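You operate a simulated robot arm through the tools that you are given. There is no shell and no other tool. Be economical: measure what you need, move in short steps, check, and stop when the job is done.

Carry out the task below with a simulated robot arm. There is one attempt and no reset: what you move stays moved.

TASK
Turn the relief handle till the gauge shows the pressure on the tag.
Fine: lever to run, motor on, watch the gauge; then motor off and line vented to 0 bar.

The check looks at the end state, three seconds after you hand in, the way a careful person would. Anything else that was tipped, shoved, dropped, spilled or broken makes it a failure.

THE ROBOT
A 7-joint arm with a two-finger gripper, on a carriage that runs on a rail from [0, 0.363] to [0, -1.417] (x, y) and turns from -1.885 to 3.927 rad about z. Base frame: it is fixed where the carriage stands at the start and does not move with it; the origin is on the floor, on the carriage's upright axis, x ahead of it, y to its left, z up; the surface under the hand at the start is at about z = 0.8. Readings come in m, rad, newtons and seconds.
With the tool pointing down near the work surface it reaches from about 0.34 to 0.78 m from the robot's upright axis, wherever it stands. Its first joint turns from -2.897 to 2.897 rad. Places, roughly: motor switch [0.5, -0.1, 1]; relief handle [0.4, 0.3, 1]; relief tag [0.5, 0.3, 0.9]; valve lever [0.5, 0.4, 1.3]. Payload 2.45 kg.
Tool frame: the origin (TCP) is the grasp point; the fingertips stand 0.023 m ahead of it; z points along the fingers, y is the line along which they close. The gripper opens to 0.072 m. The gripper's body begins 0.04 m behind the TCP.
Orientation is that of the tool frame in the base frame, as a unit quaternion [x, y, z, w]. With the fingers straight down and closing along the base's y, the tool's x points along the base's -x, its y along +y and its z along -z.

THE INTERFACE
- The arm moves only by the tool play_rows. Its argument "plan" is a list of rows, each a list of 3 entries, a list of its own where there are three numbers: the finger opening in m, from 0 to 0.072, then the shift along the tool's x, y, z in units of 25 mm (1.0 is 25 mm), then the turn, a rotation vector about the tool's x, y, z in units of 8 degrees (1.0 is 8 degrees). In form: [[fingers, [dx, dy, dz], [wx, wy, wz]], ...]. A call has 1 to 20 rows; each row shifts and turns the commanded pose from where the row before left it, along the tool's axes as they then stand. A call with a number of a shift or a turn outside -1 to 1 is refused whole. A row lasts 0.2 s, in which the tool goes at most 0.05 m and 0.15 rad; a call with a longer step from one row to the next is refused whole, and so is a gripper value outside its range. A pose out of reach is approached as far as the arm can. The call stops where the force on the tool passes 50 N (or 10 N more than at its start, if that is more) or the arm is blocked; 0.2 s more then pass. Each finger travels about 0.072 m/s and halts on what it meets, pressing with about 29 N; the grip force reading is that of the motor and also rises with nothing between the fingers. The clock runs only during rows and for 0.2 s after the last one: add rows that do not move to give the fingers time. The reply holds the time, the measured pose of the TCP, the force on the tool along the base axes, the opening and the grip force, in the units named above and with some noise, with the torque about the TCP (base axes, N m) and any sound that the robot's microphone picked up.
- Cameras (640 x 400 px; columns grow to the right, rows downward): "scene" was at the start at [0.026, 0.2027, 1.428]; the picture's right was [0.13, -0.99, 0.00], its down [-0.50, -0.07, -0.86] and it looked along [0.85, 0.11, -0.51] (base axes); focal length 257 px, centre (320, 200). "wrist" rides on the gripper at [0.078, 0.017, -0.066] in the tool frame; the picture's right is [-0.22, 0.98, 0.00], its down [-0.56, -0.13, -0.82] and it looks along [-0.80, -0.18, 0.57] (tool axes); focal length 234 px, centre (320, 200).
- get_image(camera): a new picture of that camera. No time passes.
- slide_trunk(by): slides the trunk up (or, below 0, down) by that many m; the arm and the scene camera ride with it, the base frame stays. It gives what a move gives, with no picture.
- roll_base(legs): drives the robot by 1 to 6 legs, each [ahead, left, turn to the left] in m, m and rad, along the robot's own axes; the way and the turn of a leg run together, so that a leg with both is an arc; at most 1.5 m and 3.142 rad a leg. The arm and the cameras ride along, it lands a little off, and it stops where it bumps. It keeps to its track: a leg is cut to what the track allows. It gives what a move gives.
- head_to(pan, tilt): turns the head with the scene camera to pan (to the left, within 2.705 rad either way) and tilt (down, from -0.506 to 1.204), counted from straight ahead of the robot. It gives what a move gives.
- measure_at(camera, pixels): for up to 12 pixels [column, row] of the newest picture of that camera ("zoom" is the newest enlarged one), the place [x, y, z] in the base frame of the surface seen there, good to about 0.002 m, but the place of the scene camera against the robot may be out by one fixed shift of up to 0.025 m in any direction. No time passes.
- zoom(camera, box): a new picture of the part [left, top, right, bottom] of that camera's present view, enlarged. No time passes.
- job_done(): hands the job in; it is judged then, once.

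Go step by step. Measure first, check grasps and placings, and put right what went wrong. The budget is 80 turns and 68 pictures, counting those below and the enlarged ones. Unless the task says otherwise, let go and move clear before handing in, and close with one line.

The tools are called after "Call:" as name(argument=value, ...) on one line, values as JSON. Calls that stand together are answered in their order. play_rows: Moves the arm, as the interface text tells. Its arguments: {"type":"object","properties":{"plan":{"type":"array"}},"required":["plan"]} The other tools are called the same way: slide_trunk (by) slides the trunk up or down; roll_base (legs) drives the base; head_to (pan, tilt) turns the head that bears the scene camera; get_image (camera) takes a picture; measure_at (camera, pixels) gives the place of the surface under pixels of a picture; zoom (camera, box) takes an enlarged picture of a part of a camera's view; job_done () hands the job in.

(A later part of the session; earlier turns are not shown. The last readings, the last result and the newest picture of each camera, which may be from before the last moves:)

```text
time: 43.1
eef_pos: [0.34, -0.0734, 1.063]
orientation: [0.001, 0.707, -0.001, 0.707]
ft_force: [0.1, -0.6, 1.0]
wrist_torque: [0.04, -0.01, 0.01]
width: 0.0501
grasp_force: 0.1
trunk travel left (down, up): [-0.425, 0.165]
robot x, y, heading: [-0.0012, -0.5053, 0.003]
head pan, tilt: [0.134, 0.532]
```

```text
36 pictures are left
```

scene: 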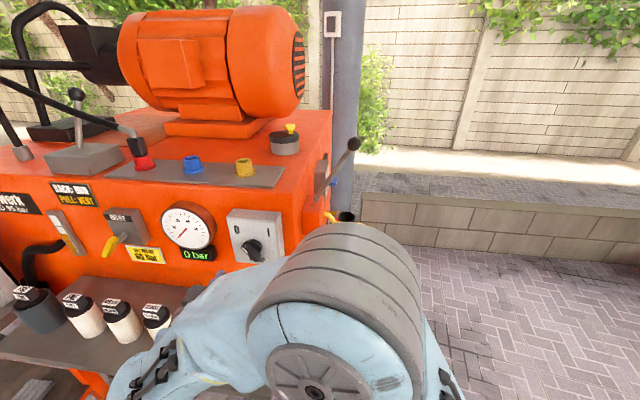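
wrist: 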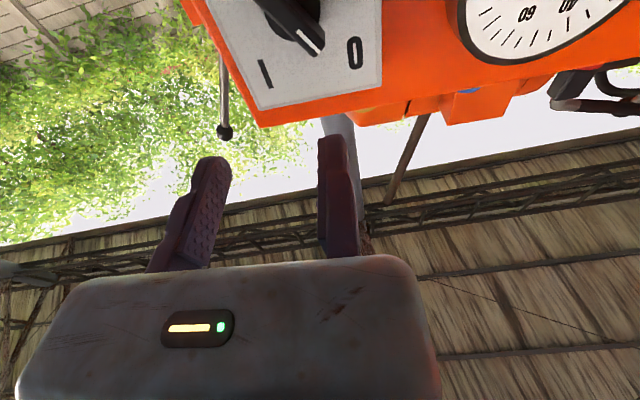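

The knob bar is at the top of the wrist picture (295,20), its white mark pointing towards "0". I measure bar and marks.

Call:
measure_at(camera="wrist", pixels=[[312, 45], [300, 30], [285, 12], [275, 2], [322, 40], [295, 45], [355, 52], [265, 74], [310, 15], [270, 20]])

Call:
zoom(camera="wrist", box=[230, 0, 390, 110])

Call:
zoom(camera="scene", box=[150, 190, 310, 290])

Call:
measure_at(camera="scene", pixels=[[248, 243], [254, 252], [258, 258], [246, 246]])

```text
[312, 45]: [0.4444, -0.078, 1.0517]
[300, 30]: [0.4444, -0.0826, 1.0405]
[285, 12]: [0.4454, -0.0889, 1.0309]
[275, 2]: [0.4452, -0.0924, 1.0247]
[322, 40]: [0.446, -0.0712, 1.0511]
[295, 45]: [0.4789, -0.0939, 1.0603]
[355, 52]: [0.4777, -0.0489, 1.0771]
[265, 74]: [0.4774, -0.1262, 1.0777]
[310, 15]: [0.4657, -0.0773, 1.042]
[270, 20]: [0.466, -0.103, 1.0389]
```

```text
3.64 times, centred on (310, 55) of wrist
```

zoom: 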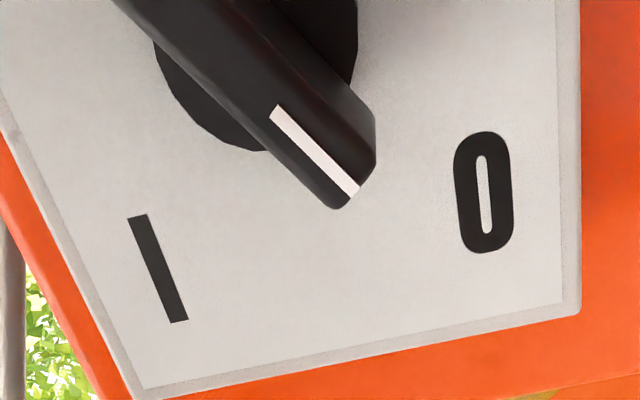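

```text
4.00 times, centred on (230, 240) of scene
```

zoom: 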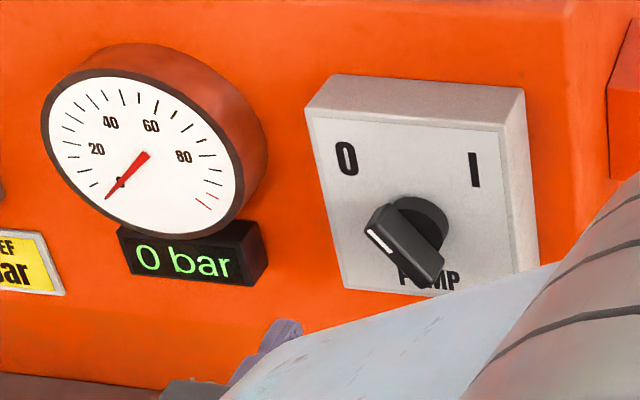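

```text
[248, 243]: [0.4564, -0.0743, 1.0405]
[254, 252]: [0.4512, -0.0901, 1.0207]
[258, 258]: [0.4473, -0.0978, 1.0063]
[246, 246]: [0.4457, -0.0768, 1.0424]
```

The knob axis is at about (y −.0875, z 1.035), bar at about 62° with its front at x .445. I align the hand with the bar (fixed pad on its left side) and check before going in.

Call:
play_rows(plan=[[0.045, [0.664, -0.088, 0], [0, 0, -0.85]], [0.045, [0, 0, 0], [0, 0, -0.85]], [0.045, [0, 0, 0], [0, 0, -0.85]], [0.045, [0, 0, 0], [0, 0, -0.9]], [0.045, [0.58, 0.3, 1], [0, 0, 0]], [0.045, [0, 0, 1], [0, 0, 0]]])

Call:
get_image(camera="wrist")

Call:
zoom(camera="scene", box=[150, 190, 310, 290])

```text
time: 44.5
eef_pos: [0.3914, -0.0753, 1.0297]
orientation: [-0.168, 0.687, -0.17, 0.686]
ft_force: [0.0, -1.1, -0.4]
wrist_torque: [-0.01, -0.01, -0.01]
width: 0.0453
grasp_force: 0.0
trunk travel left (down, up): [-0.425, 0.165]
robot x, y, heading: [-0.0026, -0.507, 0.006]
head pan, tilt: [0.134, 0.532]
```

```text
33 pictures are left
```

wrist: 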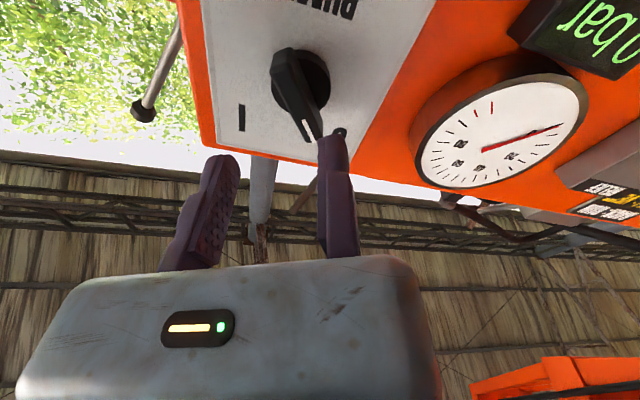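

```text
4.00 times, centred on (230, 240) of scene
```

zoom: 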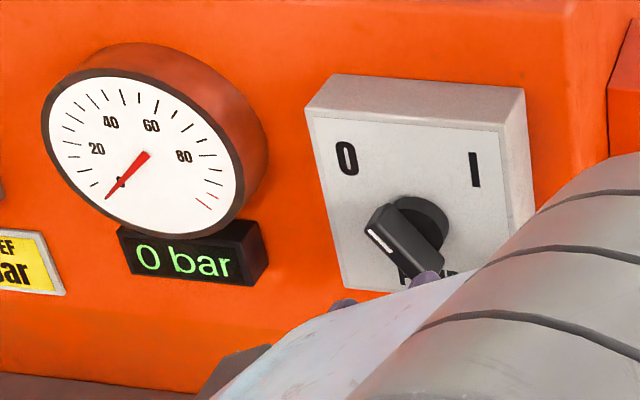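

Now the whole knob is seen (bar from about 280,55 to 315,138; disc around 303,78). I measure it.

Call:
measure_at(camera="wrist", pixels=[[285, 60], [288, 75], [297, 95], [305, 118], [310, 132], [276, 95], [327, 90], [320, 60], [277, 68], [296, 52], [300, 137], [322, 120]])

Call:
zoom(camera="wrist", box=[250, 30, 370, 155])

```text
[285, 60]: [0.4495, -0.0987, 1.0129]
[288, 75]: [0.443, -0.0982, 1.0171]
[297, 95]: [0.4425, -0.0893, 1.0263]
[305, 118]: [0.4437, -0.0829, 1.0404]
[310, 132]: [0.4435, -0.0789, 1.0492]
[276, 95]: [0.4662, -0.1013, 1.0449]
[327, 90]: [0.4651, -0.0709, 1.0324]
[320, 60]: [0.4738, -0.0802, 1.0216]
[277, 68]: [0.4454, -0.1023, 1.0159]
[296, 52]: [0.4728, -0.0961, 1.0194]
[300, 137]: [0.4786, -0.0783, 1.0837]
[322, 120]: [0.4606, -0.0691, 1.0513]
```

```text
3.20 times, centred on (310, 92) of wrist
```

zoom: 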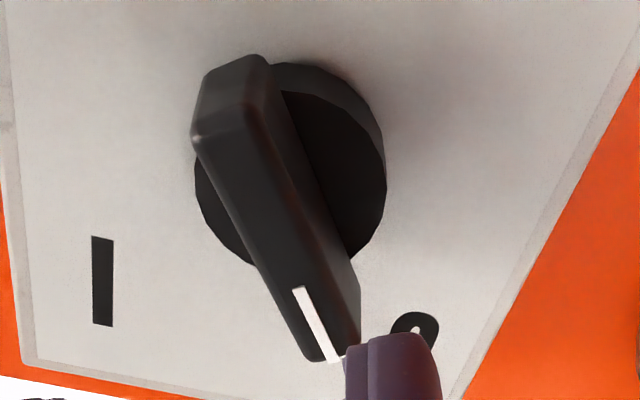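

The bar's front face centre is at about (−.0885, 1.033), bar angle 59°. I trim the angle, go in with tips just short of the disc, bring the fixed pad near the bar and close.

Call:
play_rows(plan=[[0.045, [0, 0, 0], [0, 0, -0.44]], [0.045, [0, 0, 0.62], [0, 0, 0]], [0.045, [0, 0, 0.62], [0, 0, 0]], [0.045, [0, 0, 0.62], [0, 0, 0]], [0.03, [0, -0.2, 0], [0, 0, 0]], [0.0, [0, 0, 0], [0, 0, 0]], [0.0, [0, 0, 0], [0, 0, 0]], [0.0, [0, 0, 0], [0, 0, 0]]])

Call:
get_image(camera="wrist")

```text
time: 46.3
eef_pos: [0.437, -0.0805, 1.0335]
orientation: [-0.188, 0.681, -0.19, 0.681]
ft_force: [-0.5, -0.4, 2.0]
wrist_torque: [-0.07, 0.2, 0.27]
width: 0.0132
grasp_force: 39.8
trunk travel left (down, up): [-0.425, 0.165]
robot x, y, heading: [-0.0017, -0.5042, 0.011]
head pan, tilt: [0.134, 0.532]
```

```text
30 pictures are left
```

wrist: 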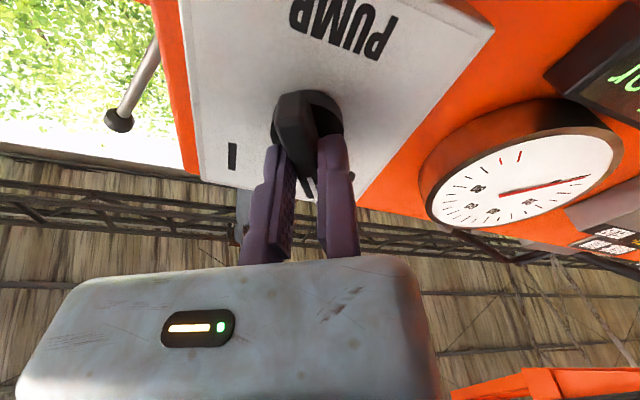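

The knob is firmly held (width .0132, hardly any side force). I turn it clockwise from 0 towards I, shifting so that the knob's axis stays put.

Call:
play_rows(plan=[[0, [-0.037, -0.003, 0], [0, 0, 0.97]], [0, [-0.037, -0.003, 0], [0, 0, 0.97]], [0, [-0.037, -0.003, 0], [0, 0, 0.97]], [0, [-0.037, -0.003, 0], [0, 0, 0.97]], [0, [-0.037, -0.003, 0], [0, 0, 0.97]], [0, [-0.037, -0.003, 0], [0, 0, 0.97]], [0, [-0.037, -0.003, 0], [0, 0, 0.97]], [0, [-0.037, -0.003, 0], [0, 0, 0.97]]])

Call:
zoom(camera="scene", box=[90, 190, 310, 320])

```text
time: 48.1
eef_pos: [0.4365, -0.0823, 1.0396]
orientation: [0.191, 0.681, 0.188, 0.681]
ft_force: [-3.7, -12.6, -8.6]
wrist_torque: [0.03, 0.49, 0.33]
width: 0.0128
grasp_force: 39.4
trunk travel left (down, up): [-0.425, 0.165]
robot x, y, heading: [-0.0017, -0.5055, 0.008]
head pan, tilt: [0.134, 0.532]
```

```text
2.91 times, centred on (200, 255) of scene
```

zoom: 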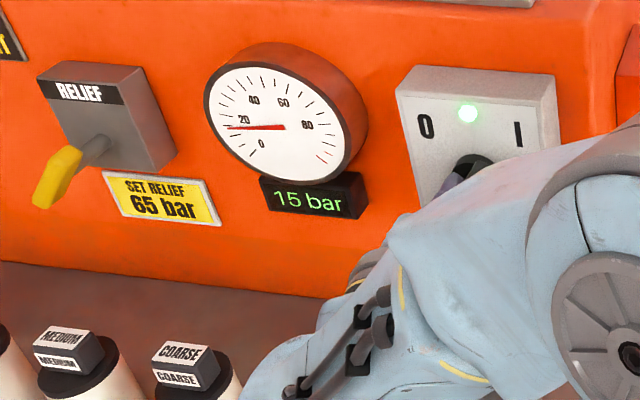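

The pump light is on and the display reads 15 bar. I release the knob, back straight out and roll the base left for the relief handle.

Call:
play_rows(plan=[[0.045, [0, 0, 0], [0, 0, 0]], [0.045, [0, 0, 0], [0, 0, 0]], [0.045, [0, 0.2, 0], [0, 0, 0]], [0.045, [0, 0, -1], [0, 0, 0]], [0.045, [0, 0, -1], [0, 0, 0]], [0.045, [0, 0, -1], [0, 0, 0]], [0.045, [0, 0, -1], [0, 0, 0.8]]])

Call:
roll_base(legs=[[0, 0.26, 0]])

Call:
get_image(camera="scene")

```text
time: 49.7
eef_pos: [0.3376, -0.0759, 1.0418]
orientation: [0.227, 0.669, 0.226, 0.67]
ft_force: [0.2, -0.6, 0.4]
wrist_torque: [-0.01, 0.02, 0.03]
width: 0.0449
grasp_force: 0.1
trunk travel left (down, up): [-0.425, 0.165]
robot x, y, heading: [0.0018, -0.5057, 0.005]
head pan, tilt: [0.134, 0.532]
```

```text
time: 51.6
eef_pos: [0.3377, 0.1837, 1.0423]
orientation: [0.228, 0.67, 0.225, 0.67]
ft_force: [-0.1, 0.3, -0.6]
wrist_torque: [0.04, 0.04, 0.01]
width: 0.045
grasp_force: 0.0
trunk travel left (down, up): [-0.425, 0.165]
robot x, y, heading: [0.0014, -0.2427, 0.008]
head pan, tilt: [0.134, 0.532]
```

```text
28 pictures are left
```

scene: 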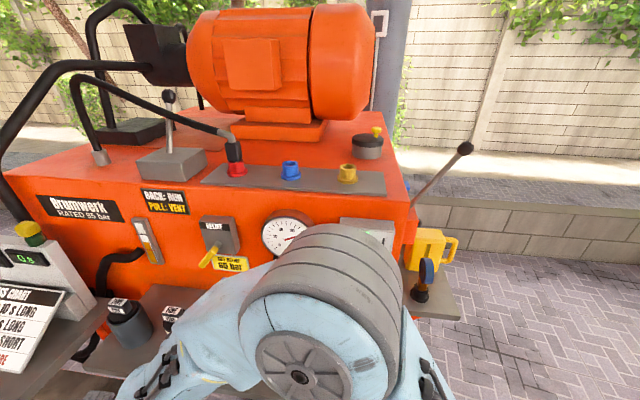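

The gauge has a pressure reading now. I move the hand in front of the relief handle with the fixed pad on its upper-left side and check.

Call:
play_rows(plan=[[0.045, [0.762, 0.679, 0.2], [0, 0, 0]], [0.045, [0.762, 0.679, 0.2], [0, 0, 0]], [0.045, [0.762, 0.679, 0.2], [0, 0, 0]], [0.045, [0.762, 0.679, 0.2], [0, 0, 0]]])

Call:
get_image(camera="wrist")

Call:
zoom(camera="scene", box=[180, 200, 400, 320])

```text
time: 52.6
eef_pos: [0.3585, 0.284, 1.0227]
orientation: [0.227, 0.669, 0.225, 0.671]
ft_force: [0.7, 0.1, 0.8]
wrist_torque: [-0.02, 0.01, 0.02]
width: 0.045
grasp_force: 0.1
trunk travel left (down, up): [-0.425, 0.165]
robot x, y, heading: [0.0016, -0.2492, 0.001]
head pan, tilt: [0.134, 0.532]
```

```text
27 pictures are left
```

wrist: 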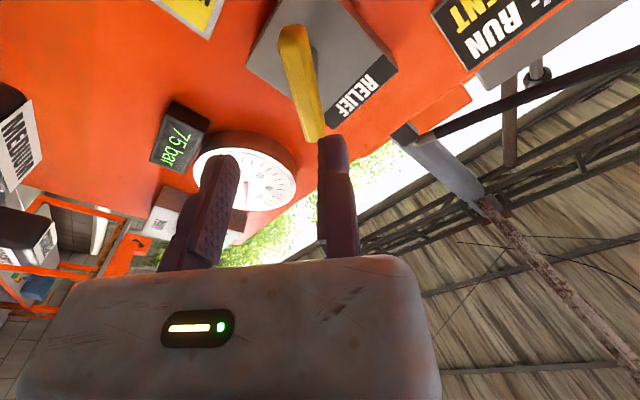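

```text
2.91 times, centred on (290, 260) of scene
```

zoom: 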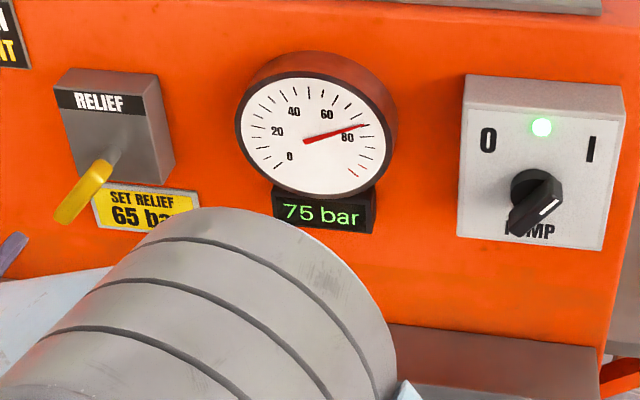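

The gauge reads 75 bar now. I measure the bar in the wrist view (285,35 to 315,135).

Call:
measure_at(camera="wrist", pixels=[[290, 35], [296, 60], [303, 90], [309, 115], [314, 132], [285, 50], [318, 100], [315, 50], [295, 95], [306, 60]])

Call:
zoom(camera="wrist", box=[230, 10, 390, 150])

```text
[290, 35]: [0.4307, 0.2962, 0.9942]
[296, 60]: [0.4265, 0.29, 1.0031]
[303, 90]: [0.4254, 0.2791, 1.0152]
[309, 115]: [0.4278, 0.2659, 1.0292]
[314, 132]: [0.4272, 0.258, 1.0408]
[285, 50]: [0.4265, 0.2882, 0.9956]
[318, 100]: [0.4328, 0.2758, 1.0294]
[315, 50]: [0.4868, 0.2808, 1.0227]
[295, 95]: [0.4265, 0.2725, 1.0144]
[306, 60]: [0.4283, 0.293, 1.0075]
```

```text
2.86 times, centred on (310, 80) of wrist
```

zoom: 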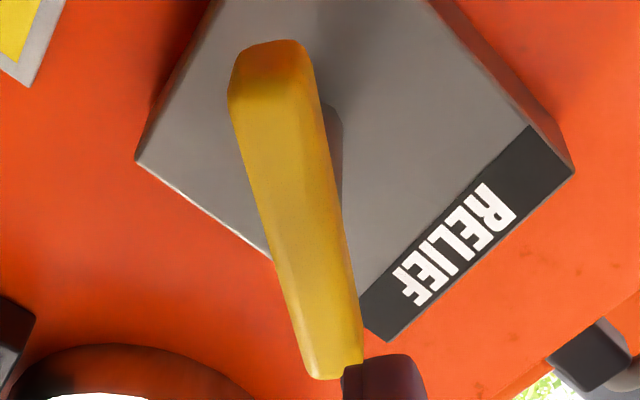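

Bar centre ≈(.277, 1.0175), angle as assumed; the fixed pad needs a little more clearance. I go in and close on the bar.

Call:
play_rows(plan=[[0.045, [0, 0.2, 0], [0, 0, 0]], [0.045, [0, 0, 1], [0, 0, 0]], [0.045, [0, 0, 1], [0, 0, 0]], [0.045, [0, 0, 0.95], [0, 0, 0]], [0.03, [0, -0.14, 0], [0, 0, 0]], [0, [0, 0, 0], [0, 0, 0]], [0, [0, 0, 0], [0, 0, 0]], [0, [0, 0, 0], [0, 0, 0]]])

Call:
get_image(camera="wrist")

Call:
zoom(camera="scene", box=[180, 200, 400, 320])

```text
time: 54.4
eef_pos: [0.433, 0.2813, 1.0212]
orientation: [0.23, 0.671, 0.222, 0.67]
ft_force: [-15.5, -31.3, -25.4]
wrist_torque: [0.09, -0.31, -0.34]
width: 0.0161
grasp_force: 41.3
trunk travel left (down, up): [-0.425, 0.165]
robot x, y, heading: [0.0006, -0.2469, 0.002]
head pan, tilt: [0.134, 0.532]
```

```text
24 pictures are left
```

wrist: 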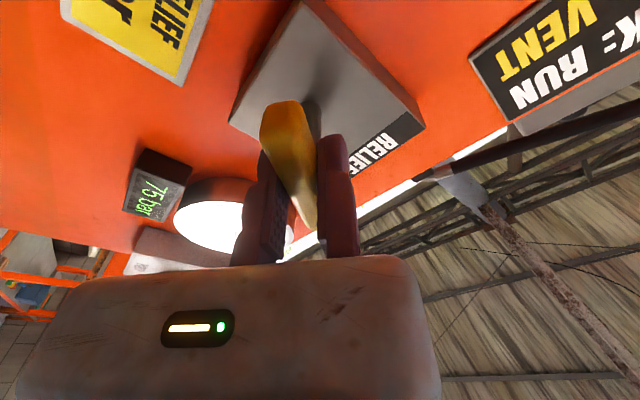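

```text
2.91 times, centred on (290, 260) of scene
```

zoom: 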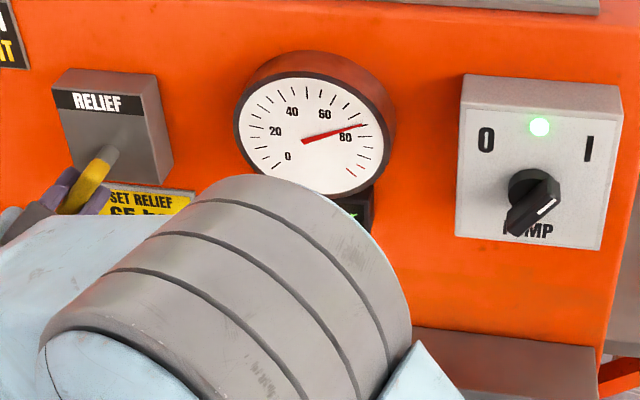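

Bar held (width .016) but about 40 N side load from a ~4 mm offset, still 75 bar. I relieve the offset and turn 8° counterclockwise, then read.

Call:
play_rows(plan=[[0, [0, -0.18, 0], [0, 0, 0]], [0, [0.0445, -0.003, 0], [0, 0, -1]], [0, [0, 0, 0], [0, 0, 0]], [0, [0, 0, 0], [0, 0, 0]], [0, [0, 0, 0], [0, 0, 0]]])

Call:
get_image(camera="wrist")

```text
time: 55.6
eef_pos: [0.434, 0.2825, 1.0208]
orientation: [0.18, 0.684, 0.177, 0.685]
ft_force: [0.9, -9.1, -13.5]
wrist_torque: [0.17, 0.25, 0.54]
width: 0.0158
grasp_force: 41.5
trunk travel left (down, up): [-0.425, 0.165]
robot x, y, heading: [-0.0017, -0.2403, -0.002]
head pan, tilt: [0.134, 0.532]
```

```text
22 pictures are left
```

wrist: 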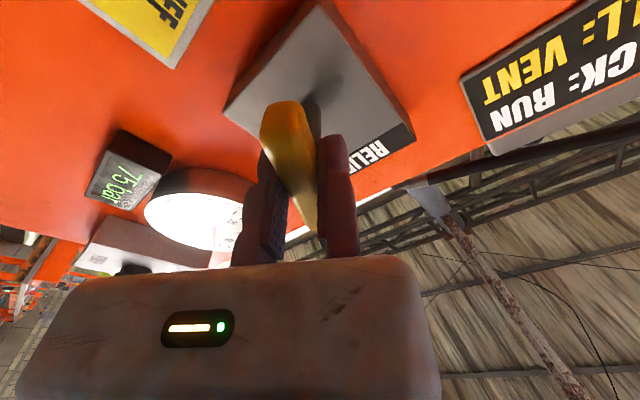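

The display seems still to say 75. I turn another 8° counterclockwise and zoom on the display.

Call:
play_rows(plan=[[0, [0.0445, -0.003, 0], [0, 0, -1]], [0, [0, 0, 0], [0, 0, 0]], [0, [0, 0, 0], [0, 0, 0]], [0, [0, 0, 0], [0, 0, 0]], [0, [0, 0, 0], [0, 0, 0]], [0, [0, 0, 0], [0, 0, 0]]])

Call:
zoom(camera="wrist", box=[40, 60, 400, 285])

```text
time: 57.0
eef_pos: [0.4338, 0.2812, 1.022]
orientation: [0.133, 0.693, 0.131, 0.696]
ft_force: [9.0, -5.5, 20.9]
wrist_torque: [2.64, 2.37, -0.22]
width: 0.0159
grasp_force: 41.2
trunk travel left (down, up): [-0.425, 0.165]
robot x, y, heading: [-0.0019, -0.2473, 0.003]
head pan, tilt: [0.134, 0.532]
```

```text
1.78 times, centred on (220, 172) of wrist
```

zoom: 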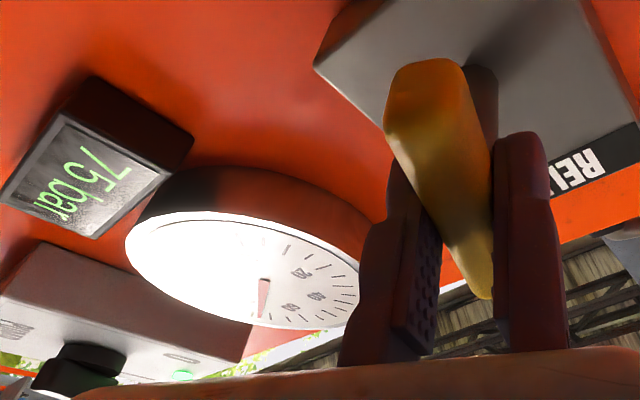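

The resisting torque is now 2.6 N m. I measure the bar's present direction to see whether it has really turned.

Call:
measure_at(camera="zoom", pixels=[[425, 90], [435, 130], [450, 170], [462, 210], [473, 250], [481, 285]])

Call:
zoom(camera="scene", box=[180, 200, 320, 290])

```text
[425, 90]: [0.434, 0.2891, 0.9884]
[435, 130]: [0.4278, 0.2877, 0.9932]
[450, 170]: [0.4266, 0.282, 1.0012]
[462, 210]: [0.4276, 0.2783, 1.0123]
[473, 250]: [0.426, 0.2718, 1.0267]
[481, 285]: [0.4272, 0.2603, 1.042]
```

```text
4.44 times, centred on (250, 245) of scene
```

zoom: 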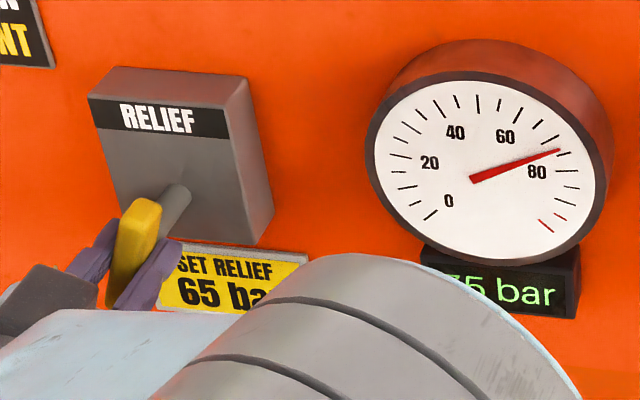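

The bar has turned only about 9°, and forces/torques (2.6, 2.4 N m) suggest something may be in the way. I look at the whole scene.

Call:
get_image(camera="scene")

Call:
get_image(camera="wrist")

```text
19 pictures are left
```

scene: 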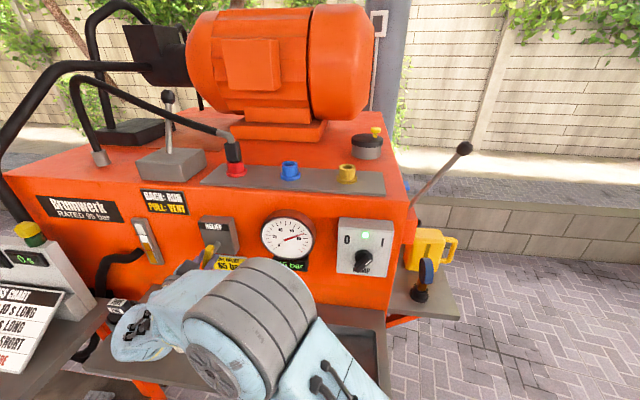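

```text
18 pictures are left
```

wrist: 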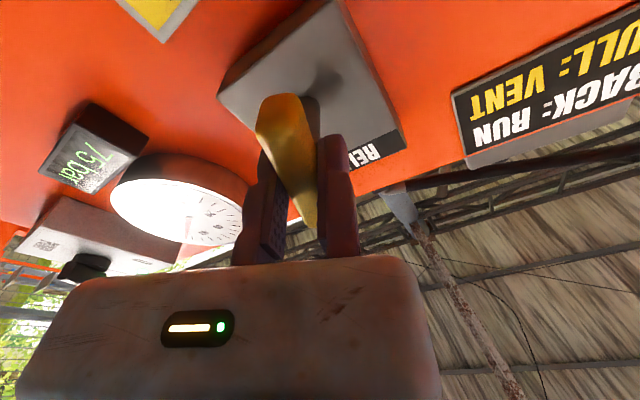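

Call:
measure_at(camera="scene", pixels=[[116, 303], [118, 312], [128, 325], [150, 300], [125, 345], [160, 345], [180, 265], [210, 262], [170, 378]])

Call:
play_rows(plan=[[0, [0, 0, 0], [0, 0, 0]]])

```text
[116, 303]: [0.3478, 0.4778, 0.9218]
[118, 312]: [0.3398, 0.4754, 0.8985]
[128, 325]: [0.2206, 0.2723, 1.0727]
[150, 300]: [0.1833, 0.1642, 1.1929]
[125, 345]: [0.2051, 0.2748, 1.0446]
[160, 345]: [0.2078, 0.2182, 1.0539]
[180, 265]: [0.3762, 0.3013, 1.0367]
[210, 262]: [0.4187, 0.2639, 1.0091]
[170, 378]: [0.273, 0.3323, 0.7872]
```

```text
time: 57.4
eef_pos: [0.4333, 0.28, 1.0214]
orientation: [0.134, 0.693, 0.131, 0.696]
ft_force: [13.1, -3.3, 28.1]
wrist_torque: [2.49, 2.0, -0.16]
width: 0.0157
grasp_force: 42.3
trunk travel left (down, up): [-0.425, 0.165]
robot x, y, heading: [-0.0012, -0.2467, -0.0]
head pan, tilt: [0.134, 0.532]
```

Canisters are well clear; the resistance comes from the handle itself, so this way it probably meets a stop. I turn the other way by 24° and read the display.

Call:
play_rows(plan=[[0, [-0.0445, -0.003, 0], [0, 0, 1]], [0, [-0.0445, -0.003, 0], [0, 0, 1]], [0, [-0.0445, -0.003, 0], [0, 0, 1]], [0, [0, 0, 0], [0, 0, 0]], [0, [0, 0, 0], [0, 0, 0]], [0, [0, 0, 0], [0, 0, 0]], [0, [0, 0, 0], [0, 0, 0]], [0, [0, 0, 0], [0, 0, 0]]])

Call:
zoom(camera="scene", box=[180, 200, 320, 290])

```text
time: 59.2
eef_pos: [0.4329, 0.2796, 1.0251]
orientation: [0.275, 0.65, 0.273, 0.653]
ft_force: [21.1, -0.6, 36.6]
wrist_torque: [-0.23, -0.96, 0.07]
width: 0.016
grasp_force: 42.0
trunk travel left (down, up): [-0.425, 0.165]
robot x, y, heading: [-0.0019, -0.246, 0.009]
head pan, tilt: [0.134, 0.532]
```

```text
4.44 times, centred on (250, 245) of scene
```

zoom: 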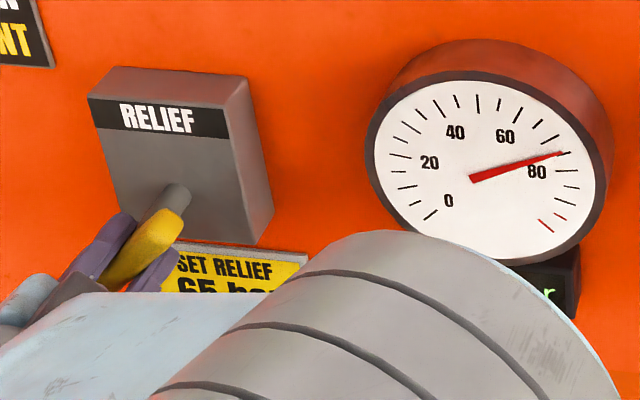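

Call:
zoom(camera="wrist", box=[100, 20, 420, 260])

Call:
measure_at(camera="zoom", pixels=[[345, 170], [360, 220], [375, 270], [390, 320], [400, 360], [410, 390]])

```text
1.67 times, centred on (260, 140) of wrist
```

zoom: 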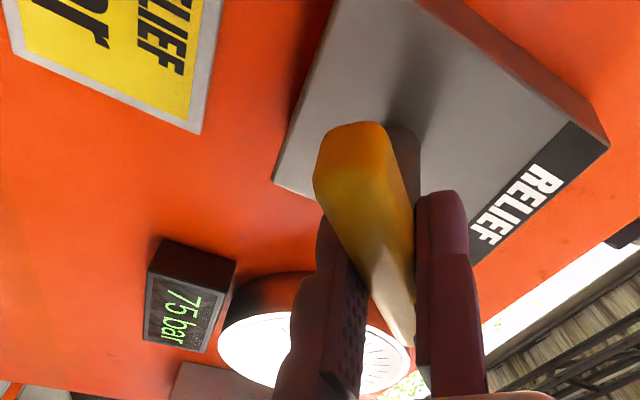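

```text
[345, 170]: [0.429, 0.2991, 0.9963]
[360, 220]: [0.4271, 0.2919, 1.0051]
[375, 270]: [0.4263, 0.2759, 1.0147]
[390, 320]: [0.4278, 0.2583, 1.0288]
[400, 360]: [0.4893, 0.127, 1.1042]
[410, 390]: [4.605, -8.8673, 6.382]
```

The bar swung about 22° (60°→39°) but the display stays at 75, the needle perhaps 1 bar up. I turn a further 40° clockwise to learn the slope, easing the side load as well.

Call:
play_rows(plan=[[0, [0.1, 0, 0], [0, 0, 0]], [0, [-0.0445, -0.003, 0], [0, 0, 1]], [0, [-0.0445, -0.003, 0], [0, 0, 1]], [0, [-0.0445, -0.003, 0], [0, 0, 1]], [0, [-0.0445, -0.003, 0], [0, 0, 1]], [0, [-0.0445, -0.003, 0], [0, 0, 1]], [0, [0, 0, 0], [0, 0, 0]], [0, [0, 0, 0], [0, 0, 0]], [0, [0, 0, 0], [0, 0, 0]], [0, [0, 0, 0], [0, 0, 0]]])

Call:
zoom(camera="scene", box=[180, 200, 320, 290])

```text
time: 60.4
eef_pos: [0.4319, 0.2759, 1.0274]
orientation: [0.429, 0.558, 0.428, 0.567]
ft_force: [-7.1, -10.0, 10.4]
wrist_torque: [-0.1, 0.51, -0.83]
width: 0.0158
grasp_force: 42.0
trunk travel left (down, up): [-0.425, 0.165]
robot x, y, heading: [-0.0012, -0.2453, -0.001]
head pan, tilt: [0.134, 0.532]
stopped in row 5: the force on the tool passed its limit at 54 N (the readings are from after the stop); the commanded pose is now the measured one
```

```text
4.44 times, centred on (250, 245) of scene
```

zoom: 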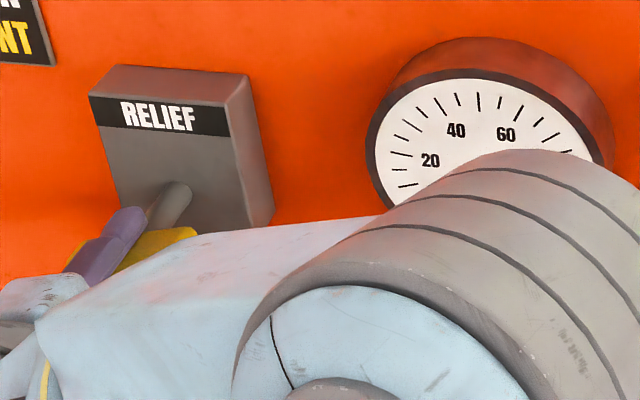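

The hand is now at 75° (bar nearly horizontal), force stop from side load only; the gauge is hidden from above, so I read it with the wrist camera.

Call:
get_image(camera="wrist")

```text
14 pictures are left
```

wrist: 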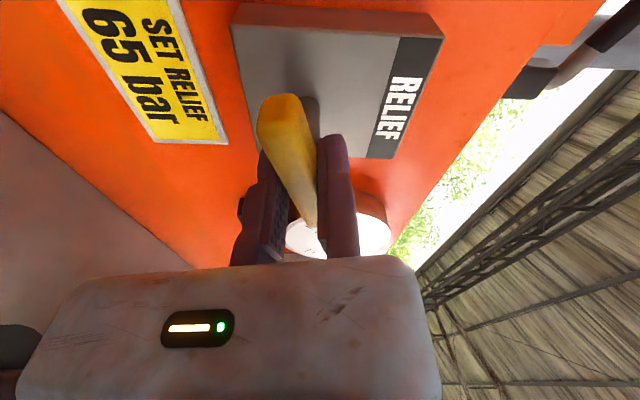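

Neither view shows the gauge. I release, back off and unwind the wrist so the gauge can be read with the handle left as is.

Call:
play_rows(plan=[[0.045, [0, 0, 0], [0, 0, 0]], [0.045, [0, 0, 0], [0, 0, 0]], [0.045, [0, 0.2, 0], [0, 0, 0]], [0.045, [0, 0, -1], [0, 0, 0]], [0.045, [0, 0, -1], [0, 0, 0]], [0.045, [0, 0, -1], [0, 0, 0]], [0.045, [0, 0, -0.4], [0, 0, -1]], [0.045, [0, 0, 0], [0, 0, -1]], [0.045, [0, 0, 0], [0, 0, -1]], [0.045, [0, 0, 0], [0, 0, -1]], [0.045, [0, 0, 0], [0, 0, -0.7]]])

Call:
get_image(camera="wrist")

```text
time: 62.8
eef_pos: [0.3477, 0.2802, 1.0301]
orientation: [0.225, 0.668, 0.221, 0.674]
ft_force: [0.4, 0.6, 0.3]
wrist_torque: [-0.01, 0.0, 0.02]
width: 0.0451
grasp_force: 0.2
trunk travel left (down, up): [-0.425, 0.165]
robot x, y, heading: [0.0023, -0.2467, 0.006]
head pan, tilt: [0.134, 0.532]
```

```text
13 pictures are left
```

wrist: 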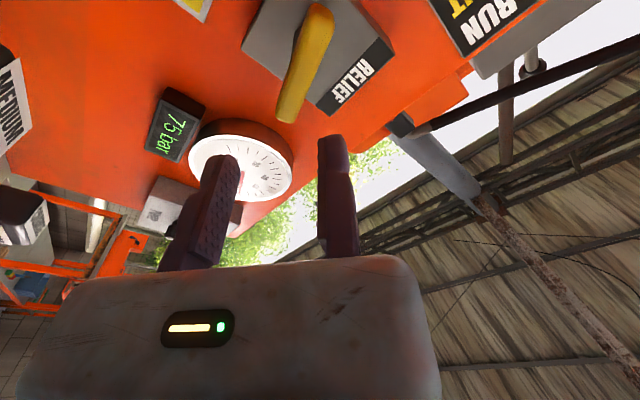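

The display still says 75. I compare the needle finely from the scene camera.

Call:
zoom(camera="scene", box=[180, 200, 320, 290])

```text
4.44 times, centred on (250, 245) of scene
```

zoom: 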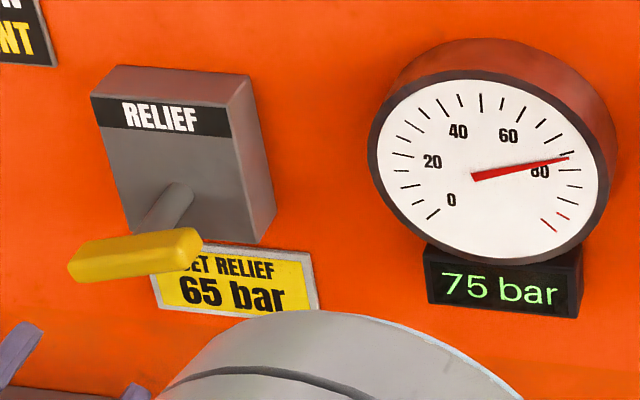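

The needle moved from ~74.7 to ~76 bar over 46° clockwise (display in 5‑bar steps), so about 16° per bar: 65 bar needs roughly 180° counterclockwise. I measure the bar anew for a better-centred grip.

Call:
measure_at(camera="wrist", pixels=[[320, 12], [313, 35], [306, 55], [298, 75], [290, 100], [286, 116], [305, 40], [325, 45], [290, 75], [310, 75], [309, 30], [322, 3]])

```text
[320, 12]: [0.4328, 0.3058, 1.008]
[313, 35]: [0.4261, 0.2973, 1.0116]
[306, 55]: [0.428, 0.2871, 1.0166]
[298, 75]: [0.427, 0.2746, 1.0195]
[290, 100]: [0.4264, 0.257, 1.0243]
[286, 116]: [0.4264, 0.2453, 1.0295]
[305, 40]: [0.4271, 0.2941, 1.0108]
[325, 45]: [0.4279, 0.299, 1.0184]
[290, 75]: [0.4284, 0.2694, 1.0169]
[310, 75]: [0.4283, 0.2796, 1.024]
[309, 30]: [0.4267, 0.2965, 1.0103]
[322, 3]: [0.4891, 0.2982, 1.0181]
```

Bar now 19.6° off horizontal, centre ≈(.2765, 1.0185). I regrip with the hand at 70° roll and turn 40° counterclockwise.

Call:
play_rows(plan=[[0.045, [0, 0, 0], [0, 0, 0.84]], [0.045, [0, 0, 0], [0, 0, 0.84]], [0.045, [0, 0, 0], [0, 0, 0.84]], [0.045, [0, 0, 0], [0, 0, 0.84]], [0.045, [0, 0.06, 0], [0, 0, 0.84]], [0.045, [0, 0, 0.853], [0, 0, 0]], [0.045, [0, 0, 0.853], [0, 0, 0]], [0.045, [0, 0, 0.853], [0, 0, 0]], [0.045, [0, 0, 0.853], [0, 0, 0]], [0.03, [0, -0.2, 0], [0, 0, 0]], [0, [0, 0, 0], [0, 0, 0]], [0, [0, 0, 0], [0, 0, 0]], [0, [0, 0, 0], [0, 0, 0]]])

```text
time: 65.6
eef_pos: [0.4335, 0.2793, 1.0276]
orientation: [0.408, 0.575, 0.407, 0.581]
ft_force: [-1.1, -0.7, -4.7]
wrist_torque: [0.02, 0.67, -0.33]
width: 0.016
grasp_force: 41.3
trunk travel left (down, up): [-0.425, 0.165]
robot x, y, heading: [-0.0014, -0.2408, 0.004]
head pan, tilt: [0.134, 0.532]
```

A clean grip with almost no side load. I turn 40° counterclockwise.

Call:
play_rows(plan=[[0, [0.0445, -0.003, 0], [0, 0, -1]], [0, [0.0445, -0.003, 0], [0, 0, -1]], [0, [0.0445, -0.003, 0], [0, 0, -1]], [0, [0.0445, -0.003, 0], [0, 0, -1]], [0, [0.0445, -0.003, 0], [0, 0, -1]]])

```text
time: 66.8
eef_pos: [0.4324, 0.2814, 1.0204]
orientation: [0.186, 0.681, 0.181, 0.685]
ft_force: [-11.5, -19.1, -31.3]
wrist_torque: [0.25, -0.34, -0.12]
width: 0.0161
grasp_force: 42.0
trunk travel left (down, up): [-0.425, 0.165]
robot x, y, heading: [0.0017, -0.2429, 0.004]
head pan, tilt: [0.134, 0.532]
```

Side load points down-right, so the true axis is a bit lower (≈.2745, 1.0164). I correct for it and turn another 40°.

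Call:
play_rows(plan=[[0, [0.088, -0.144, 0], [0, 0, 0]], [0, [0.0445, -0.003, 0], [0, 0, -1]], [0, [0.0445, -0.003, 0], [0, 0, -1]], [0, [0.0445, -0.003, 0], [0, 0, -1]]])

```text
time: 67.8
eef_pos: [0.4356, 0.2791, 1.0313]
orientation: [0.062, 0.696, 0.056, 0.713]
ft_force: [-6.6, -12.0, 21.9]
wrist_torque: [1.27, 3.05, 0.2]
width: 0.0159
grasp_force: 41.8
trunk travel left (down, up): [-0.425, 0.165]
robot x, y, heading: [-0.0001, -0.242, 0.004]
head pan, tilt: [0.134, 0.532]
stopped in row 4: the force on the tool passed its limit at 59 N (the readings are from after the stop); the commanded pose is now the measured one
```

The hand was pushed upward (z 1.031 instead of 1.018) with torque about y: the wrist camera below the hand may be touching a canister. I check at once.

Call:
get_image(camera="scene")

```text
11 pictures are left
```

scene: 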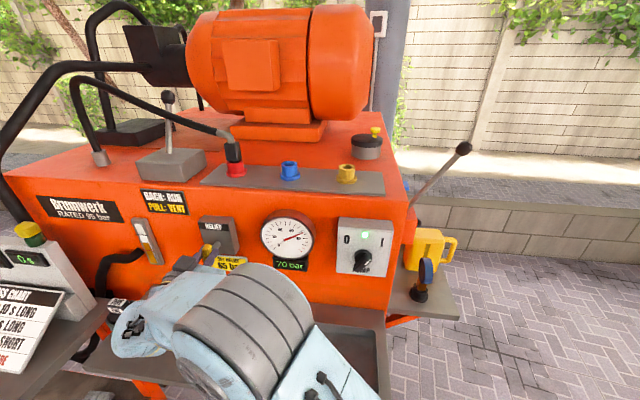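

It reads 70 bar now, so counterclockwise is right; the contact below must stop, though. I open, lift along the bar, back out, roll the hand so its camera points sideways, and check the canisters and the needle.

Call:
play_rows(plan=[[0.045, [-0.15, 0, 0], [0, 0, 0]], [0.045, [-0.15, 0.1, 0], [0, 0, 0]], [0.045, [-0.6, 0, 0], [0, 0, 0]], [0.045, [-0.6, 0, 0], [0, 0, 0]], [0.045, [0, 0, -1], [0, 0, 0]], [0.045, [0, 0, -1], [0, 0, 0]], [0.045, [0, 0, -1], [0, 0, 0]], [0.045, [0, 0, -0.4], [0, 0, 0]], [0, [0, 0, 0], [0, 0, 1]], [0, [0, 0, 0], [0, 0, 1]], [0, [0, 0, 0], [0, 0, 1]], [0, [0, 0, 0], [0, 0, 1]], [0, [0, 0, 0], [0, 0, 1]], [0, [0, 0, 0], [0, 0, 1]], [0, [0, 0, 0], [0, 0, 1]], [0, [0, 0, 0], [0, 0, 1]]])

Call:
roll_base(legs=[[0, -0.2, 0]])

Call:
get_image(camera="scene")

```text
time: 71.2
eef_pos: [0.3511, 0.2788, 1.0634]
orientation: [0.419, 0.561, 0.423, 0.575]
ft_force: [-1.3, 0.1, 0.1]
wrist_torque: [0.0, 0.0, 0.01]
width: 0.0
grasp_force: 28.6
trunk travel left (down, up): [-0.425, 0.165]
robot x, y, heading: [-0.0016, -0.248, 0.005]
head pan, tilt: [0.134, 0.532]
```

```text
time: 72.8
eef_pos: [0.3483, 0.0801, 1.0636]
orientation: [0.417, 0.562, 0.423, 0.575]
ft_force: [-0.1, -0.5, -0.9]
wrist_torque: [0.0, -0.02, 0.02]
width: 0.0
grasp_force: 28.0
trunk travel left (down, up): [-0.425, 0.165]
robot x, y, heading: [0.0012, -0.4433, 0.003]
head pan, tilt: [0.134, 0.532]
```

```text
10 pictures are left
```

scene: 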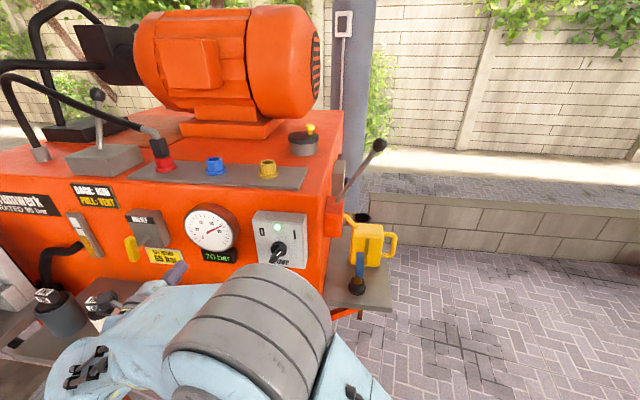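

The handle is near vertical and the needle near 70. I zoom on canisters, handle and gauge in one picture.

Call:
zoom(camera="scene", box=[20, 190, 260, 340])

Call:
measure_at(camera="zoom", pixels=[[285, 115], [290, 150], [303, 185], [65, 280], [100, 335], [205, 295], [215, 310], [190, 320], [205, 345]])

```text
2.67 times, centred on (140, 265) of scene
```

zoom: 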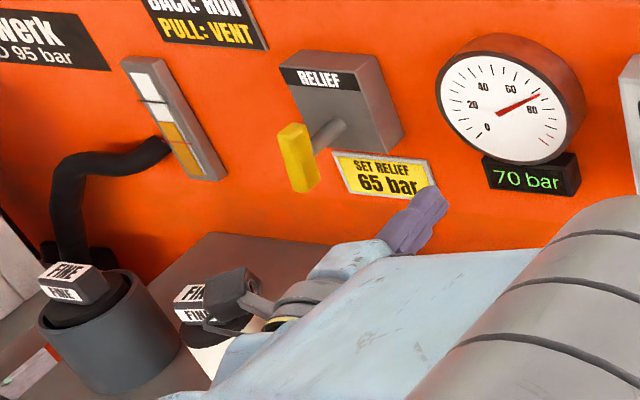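

```text
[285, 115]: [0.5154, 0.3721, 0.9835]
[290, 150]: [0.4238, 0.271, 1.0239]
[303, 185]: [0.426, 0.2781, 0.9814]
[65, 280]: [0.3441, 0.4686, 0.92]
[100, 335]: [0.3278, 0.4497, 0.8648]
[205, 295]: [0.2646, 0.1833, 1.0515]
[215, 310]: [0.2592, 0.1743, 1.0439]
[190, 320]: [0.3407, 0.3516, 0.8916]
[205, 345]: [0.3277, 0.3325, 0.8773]
```

Canisters stand upright in place; bar top now points at ~100° (vertical) and it reads ~70. I roll back and will push the bar's top end leftwards with the closed fingers, hand rolled so nothing hangs below.

Call:
roll_base(legs=[[0, 0.2, 0]])

```text
time: 74.5
eef_pos: [0.3492, 0.2815, 1.0626]
orientation: [0.418, 0.562, 0.423, 0.575]
ft_force: [-0.7, 0.0, 0.2]
wrist_torque: [0.03, 0.01, -0.02]
width: 0.0
grasp_force: 28.2
trunk travel left (down, up): [-0.425, 0.165]
robot x, y, heading: [0.0011, -0.24, 0.005]
head pan, tilt: [0.134, 0.532]
```

Call:
play_rows(plan=[[0, [-0.624, -0.694, 0], [0, 0, 0]], [0, [-0.624, -0.694, 0], [0, 0, 0]], [0, [0, 0, 0.83], [0, 0, 0]], [0, [0, 0, 0.83], [0, 0, 0]], [0, [0, 0, 0.83], [0, 0, 0]], [0, [0, 0, 0.83], [0, 0, 0]], [0, [0.274, 0.199, 0], [0, 0, 0]], [0, [0.273, 0.198, 0], [0, 0, 0]], [0, [0.165, 0.147, 0], [0, 0, 0]], [0, [0.164, 0.146, 0], [0, 0, 0]], [0, [0.203, 0.081, 0], [0, 0, 0]], [0, [0.203, 0.081, 0], [0, 0, 0]], [0, [0.22, 0.006, 0], [0, 0, 0]], [0, [0, 0, 0], [0, 0, 0]]])

Call:
zoom(camera="scene", box=[180, 200, 320, 290])

```text
time: 77.5
eef_pos: [0.4311, 0.284, 1.0507]
orientation: [0.417, 0.562, 0.424, 0.575]
ft_force: [0.9, -0.2, 2.1]
wrist_torque: [0.01, -0.02, -0.02]
width: 0.0001
grasp_force: 28.6
trunk travel left (down, up): [-0.425, 0.165]
robot x, y, heading: [-0.0011, -0.2436, 0.006]
head pan, tilt: [0.134, 0.532]
```

```text
4.44 times, centred on (250, 245) of scene
```

zoom: 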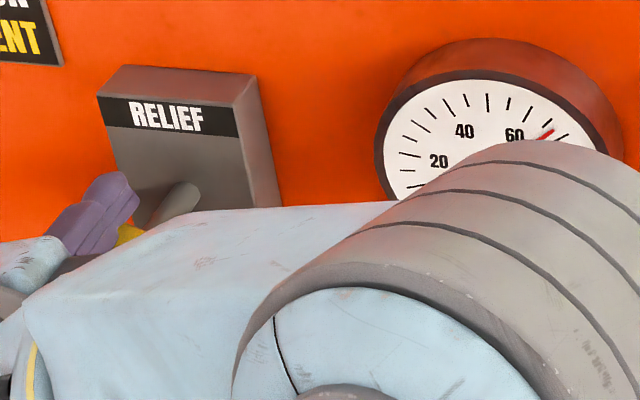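

The needle tip (550,131) now sits between the 65 tick (546,121) and the 70 tick (561,138), about 67. I push ~22° further, then back out to read the whole gauge.

Call:
play_rows(plan=[[0, [0.22, 0.006, 0], [0, 0, 0]], [0, [0.252, -0.084, 0], [0, 0, 0]], [0, [0, 0, 0], [0, 0, 0]], [0, [-0.3, 0.3, 0], [0, 0, 0]], [0, [0, 0, -1], [0, 0, 0]], [0, [0, 0, -1], [0, 0, 0]], [0, [0, 0, -1], [0, 0, 0]], [0, [0, 0, -0.4], [0, 0, -1]], [0, [0, 0, 0], [0, 0, -1]], [0, [0, 0, 0], [0, 0, -1]], [0, [0, 0, 0], [0, 0, -1]]])

Call:
zoom(camera="scene", box=[180, 200, 320, 290])

```text
time: 79.9
eef_pos: [0.3483, 0.2901, 1.0523]
orientation: [0.247, 0.656, 0.247, 0.669]
ft_force: [-0.6, -0.5, 0.3]
wrist_torque: [-0.02, 0.0, 0.0]
width: 0.0001
grasp_force: 28.5
trunk travel left (down, up): [-0.425, 0.165]
robot x, y, heading: [-0.0011, -0.2449, 0.008]
head pan, tilt: [0.134, 0.532]
```

```text
4.44 times, centred on (250, 245) of scene
```

zoom: 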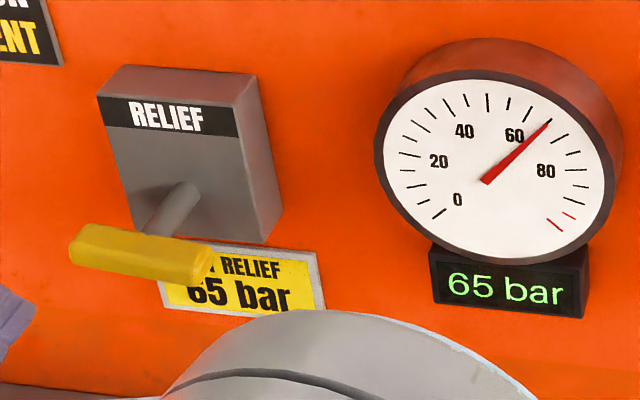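

The needle stands right on the 65 tick and the display reads 65 bar. Now the motor off: roll right to the switch, fingers open.

Call:
roll_base(legs=[[0, -0.265, 0]])

Call:
play_rows(plan=[[0.045, [0, 0, 0], [0, 0, -0.62]], [0.045, [0, 0, 0], [0, 0, -0.62]], [0.045, [0, 0, 0], [0, 0, 0]], [0.045, [0, 0, 0], [0, 0, 0]]])

```text
time: 81.8
eef_pos: [0.3482, 0.023, 1.0532]
orientation: [0.247, 0.655, 0.247, 0.67]
ft_force: [0.3, 1.0, -1.4]
wrist_torque: [-0.02, 0.02, -0.02]
width: 0.0002
grasp_force: 28.5
trunk travel left (down, up): [-0.425, 0.165]
robot x, y, heading: [0.0006, -0.5076, 0.001]
head pan, tilt: [0.134, 0.532]
```

```text
time: 82.8
eef_pos: [0.3484, 0.0224, 1.0523]
orientation: [0.189, 0.674, 0.189, 0.689]
ft_force: [-1.2, 0.0, 0.3]
wrist_torque: [0.04, 0.0, -0.01]
width: 0.0453
grasp_force: 0.0
trunk travel left (down, up): [-0.425, 0.165]
robot x, y, heading: [-0.0023, -0.5135, 0.0]
head pan, tilt: [0.134, 0.532]
```

Call:
play_rows(plan=[[0.045, [-0.43, -0.913, 0], [0, 0, 0]], [0.045, [-0.43, -0.913, 0], [0, 0, 0]], [0.045, [-0.43, -0.913, 0], [0, 0, 0]], [0.045, [-0.43, -0.913, 0], [0, 0, 0]], [0.045, [0, 0, 0.6], [0, 0, 0]], [0.045, [0, 0, 0.6], [0, 0, 0]]])

Call:
get_image(camera="wrist")

```text
time: 84.2
eef_pos: [0.3776, -0.0783, 1.042]
orientation: [0.189, 0.674, 0.189, 0.689]
ft_force: [-0.8, -0.5, 0.5]
wrist_torque: [-0.03, -0.01, 0.01]
width: 0.0451
grasp_force: 0.0
trunk travel left (down, up): [-0.425, 0.165]
robot x, y, heading: [0.0016, -0.5078, 0.003]
head pan, tilt: [0.134, 0.532]
```

```text
6 pictures are left
```

wrist: 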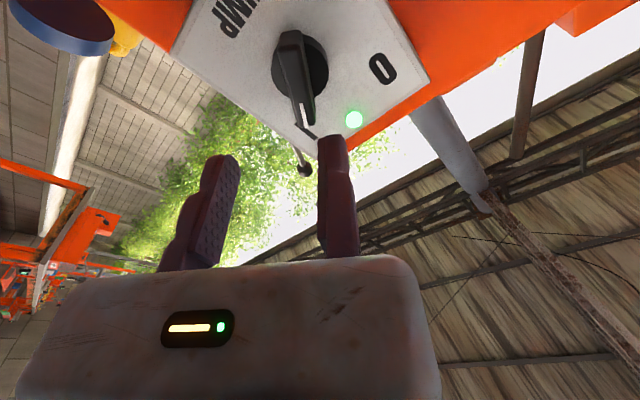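

The bar sits just as before my first grip. I go in, grip, turn counterclockwise back to 0 by 62°, release and back out.

Call:
play_rows(plan=[[0.045, [0, 0, 0.787], [0, 0, 0]], [0.045, [0, 0, 0.787], [0, 0, 0]], [0.045, [0, 0, 0.787], [0, 0, 0]], [0.03, [0, -0.2, 0], [0, 0, 0]], [0, [0, 0, 0], [0, 0, 0]], [0, [0, 0, 0], [0, 0, 0]], [0, [0, 0, 0], [0, 0, 0]], [0, [0.037, -0.003, 0], [0, 0, -0.97]], [0, [0.037, -0.003, 0], [0, 0, -0.97]], [0, [0.037, -0.003, 0], [0, 0, -0.97]], [0, [0.037, -0.003, 0], [0, 0, -0.97]], [0, [0.037, -0.003, 0], [0, 0, -0.97]], [0, [0.037, -0.003, 0], [0, 0, -0.97]], [0, [0.037, -0.003, 0], [0, 0, -0.97]], [0, [0.037, -0.003, 0], [0, 0, -0.97]]])

```text
time: 87.4
eef_pos: [0.4382, -0.0787, 1.0353]
orientation: [-0.189, 0.673, -0.192, 0.688]
ft_force: [18.3, 32.0, 16.7]
wrist_torque: [-0.18, -0.36, 1.48]
width: 0.0128
grasp_force: 39.4
trunk travel left (down, up): [-0.425, 0.165]
robot x, y, heading: [0.0022, -0.511, 0.004]
head pan, tilt: [0.134, 0.532]
```

Call:
play_rows(plan=[[0.045, [0, 0, 0], [0, 0, 0]], [0.045, [0, 0, 0], [0, 0, 0]], [0.045, [0, 0.15, 0], [0, 0, 0]], [0.045, [0, 0, -1], [0, 0, 0]], [0.045, [0, 0, -1], [0, 0, 0]], [0.045, [0, 0, -1], [0, 0, 0]], [0.0, [0, 0, -1], [0, 0, 0.97]], [0, [0, 0, 0], [0, 0, 0.97]], [0, [0, 0, 0], [0, 0, 0.97]], [0, [0, 0, 0], [0, 0, 0.97]]])

Call:
get_image(camera="scene")

```text
time: 89.6
eef_pos: [0.3374, -0.0805, 1.03]
orientation: [0.004, 0.7, -0.002, 0.715]
ft_force: [0.9, 0.6, -0.2]
wrist_torque: [0.01, -0.02, 0.01]
width: 0.0001
grasp_force: 28.2
trunk travel left (down, up): [-0.425, 0.165]
robot x, y, heading: [0.0002, -0.5076, -0.001]
head pan, tilt: [0.134, 0.532]
```

```text
5 pictures are left
```

scene: 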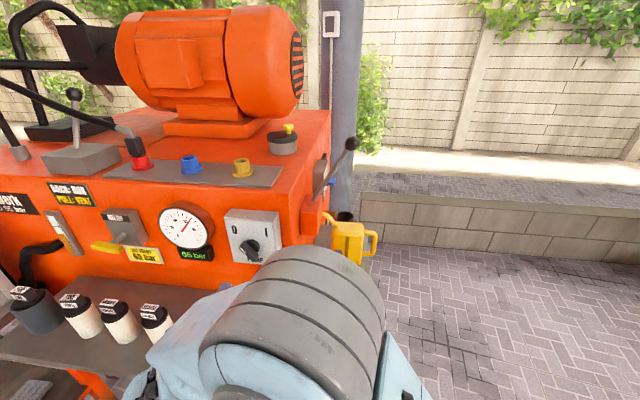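

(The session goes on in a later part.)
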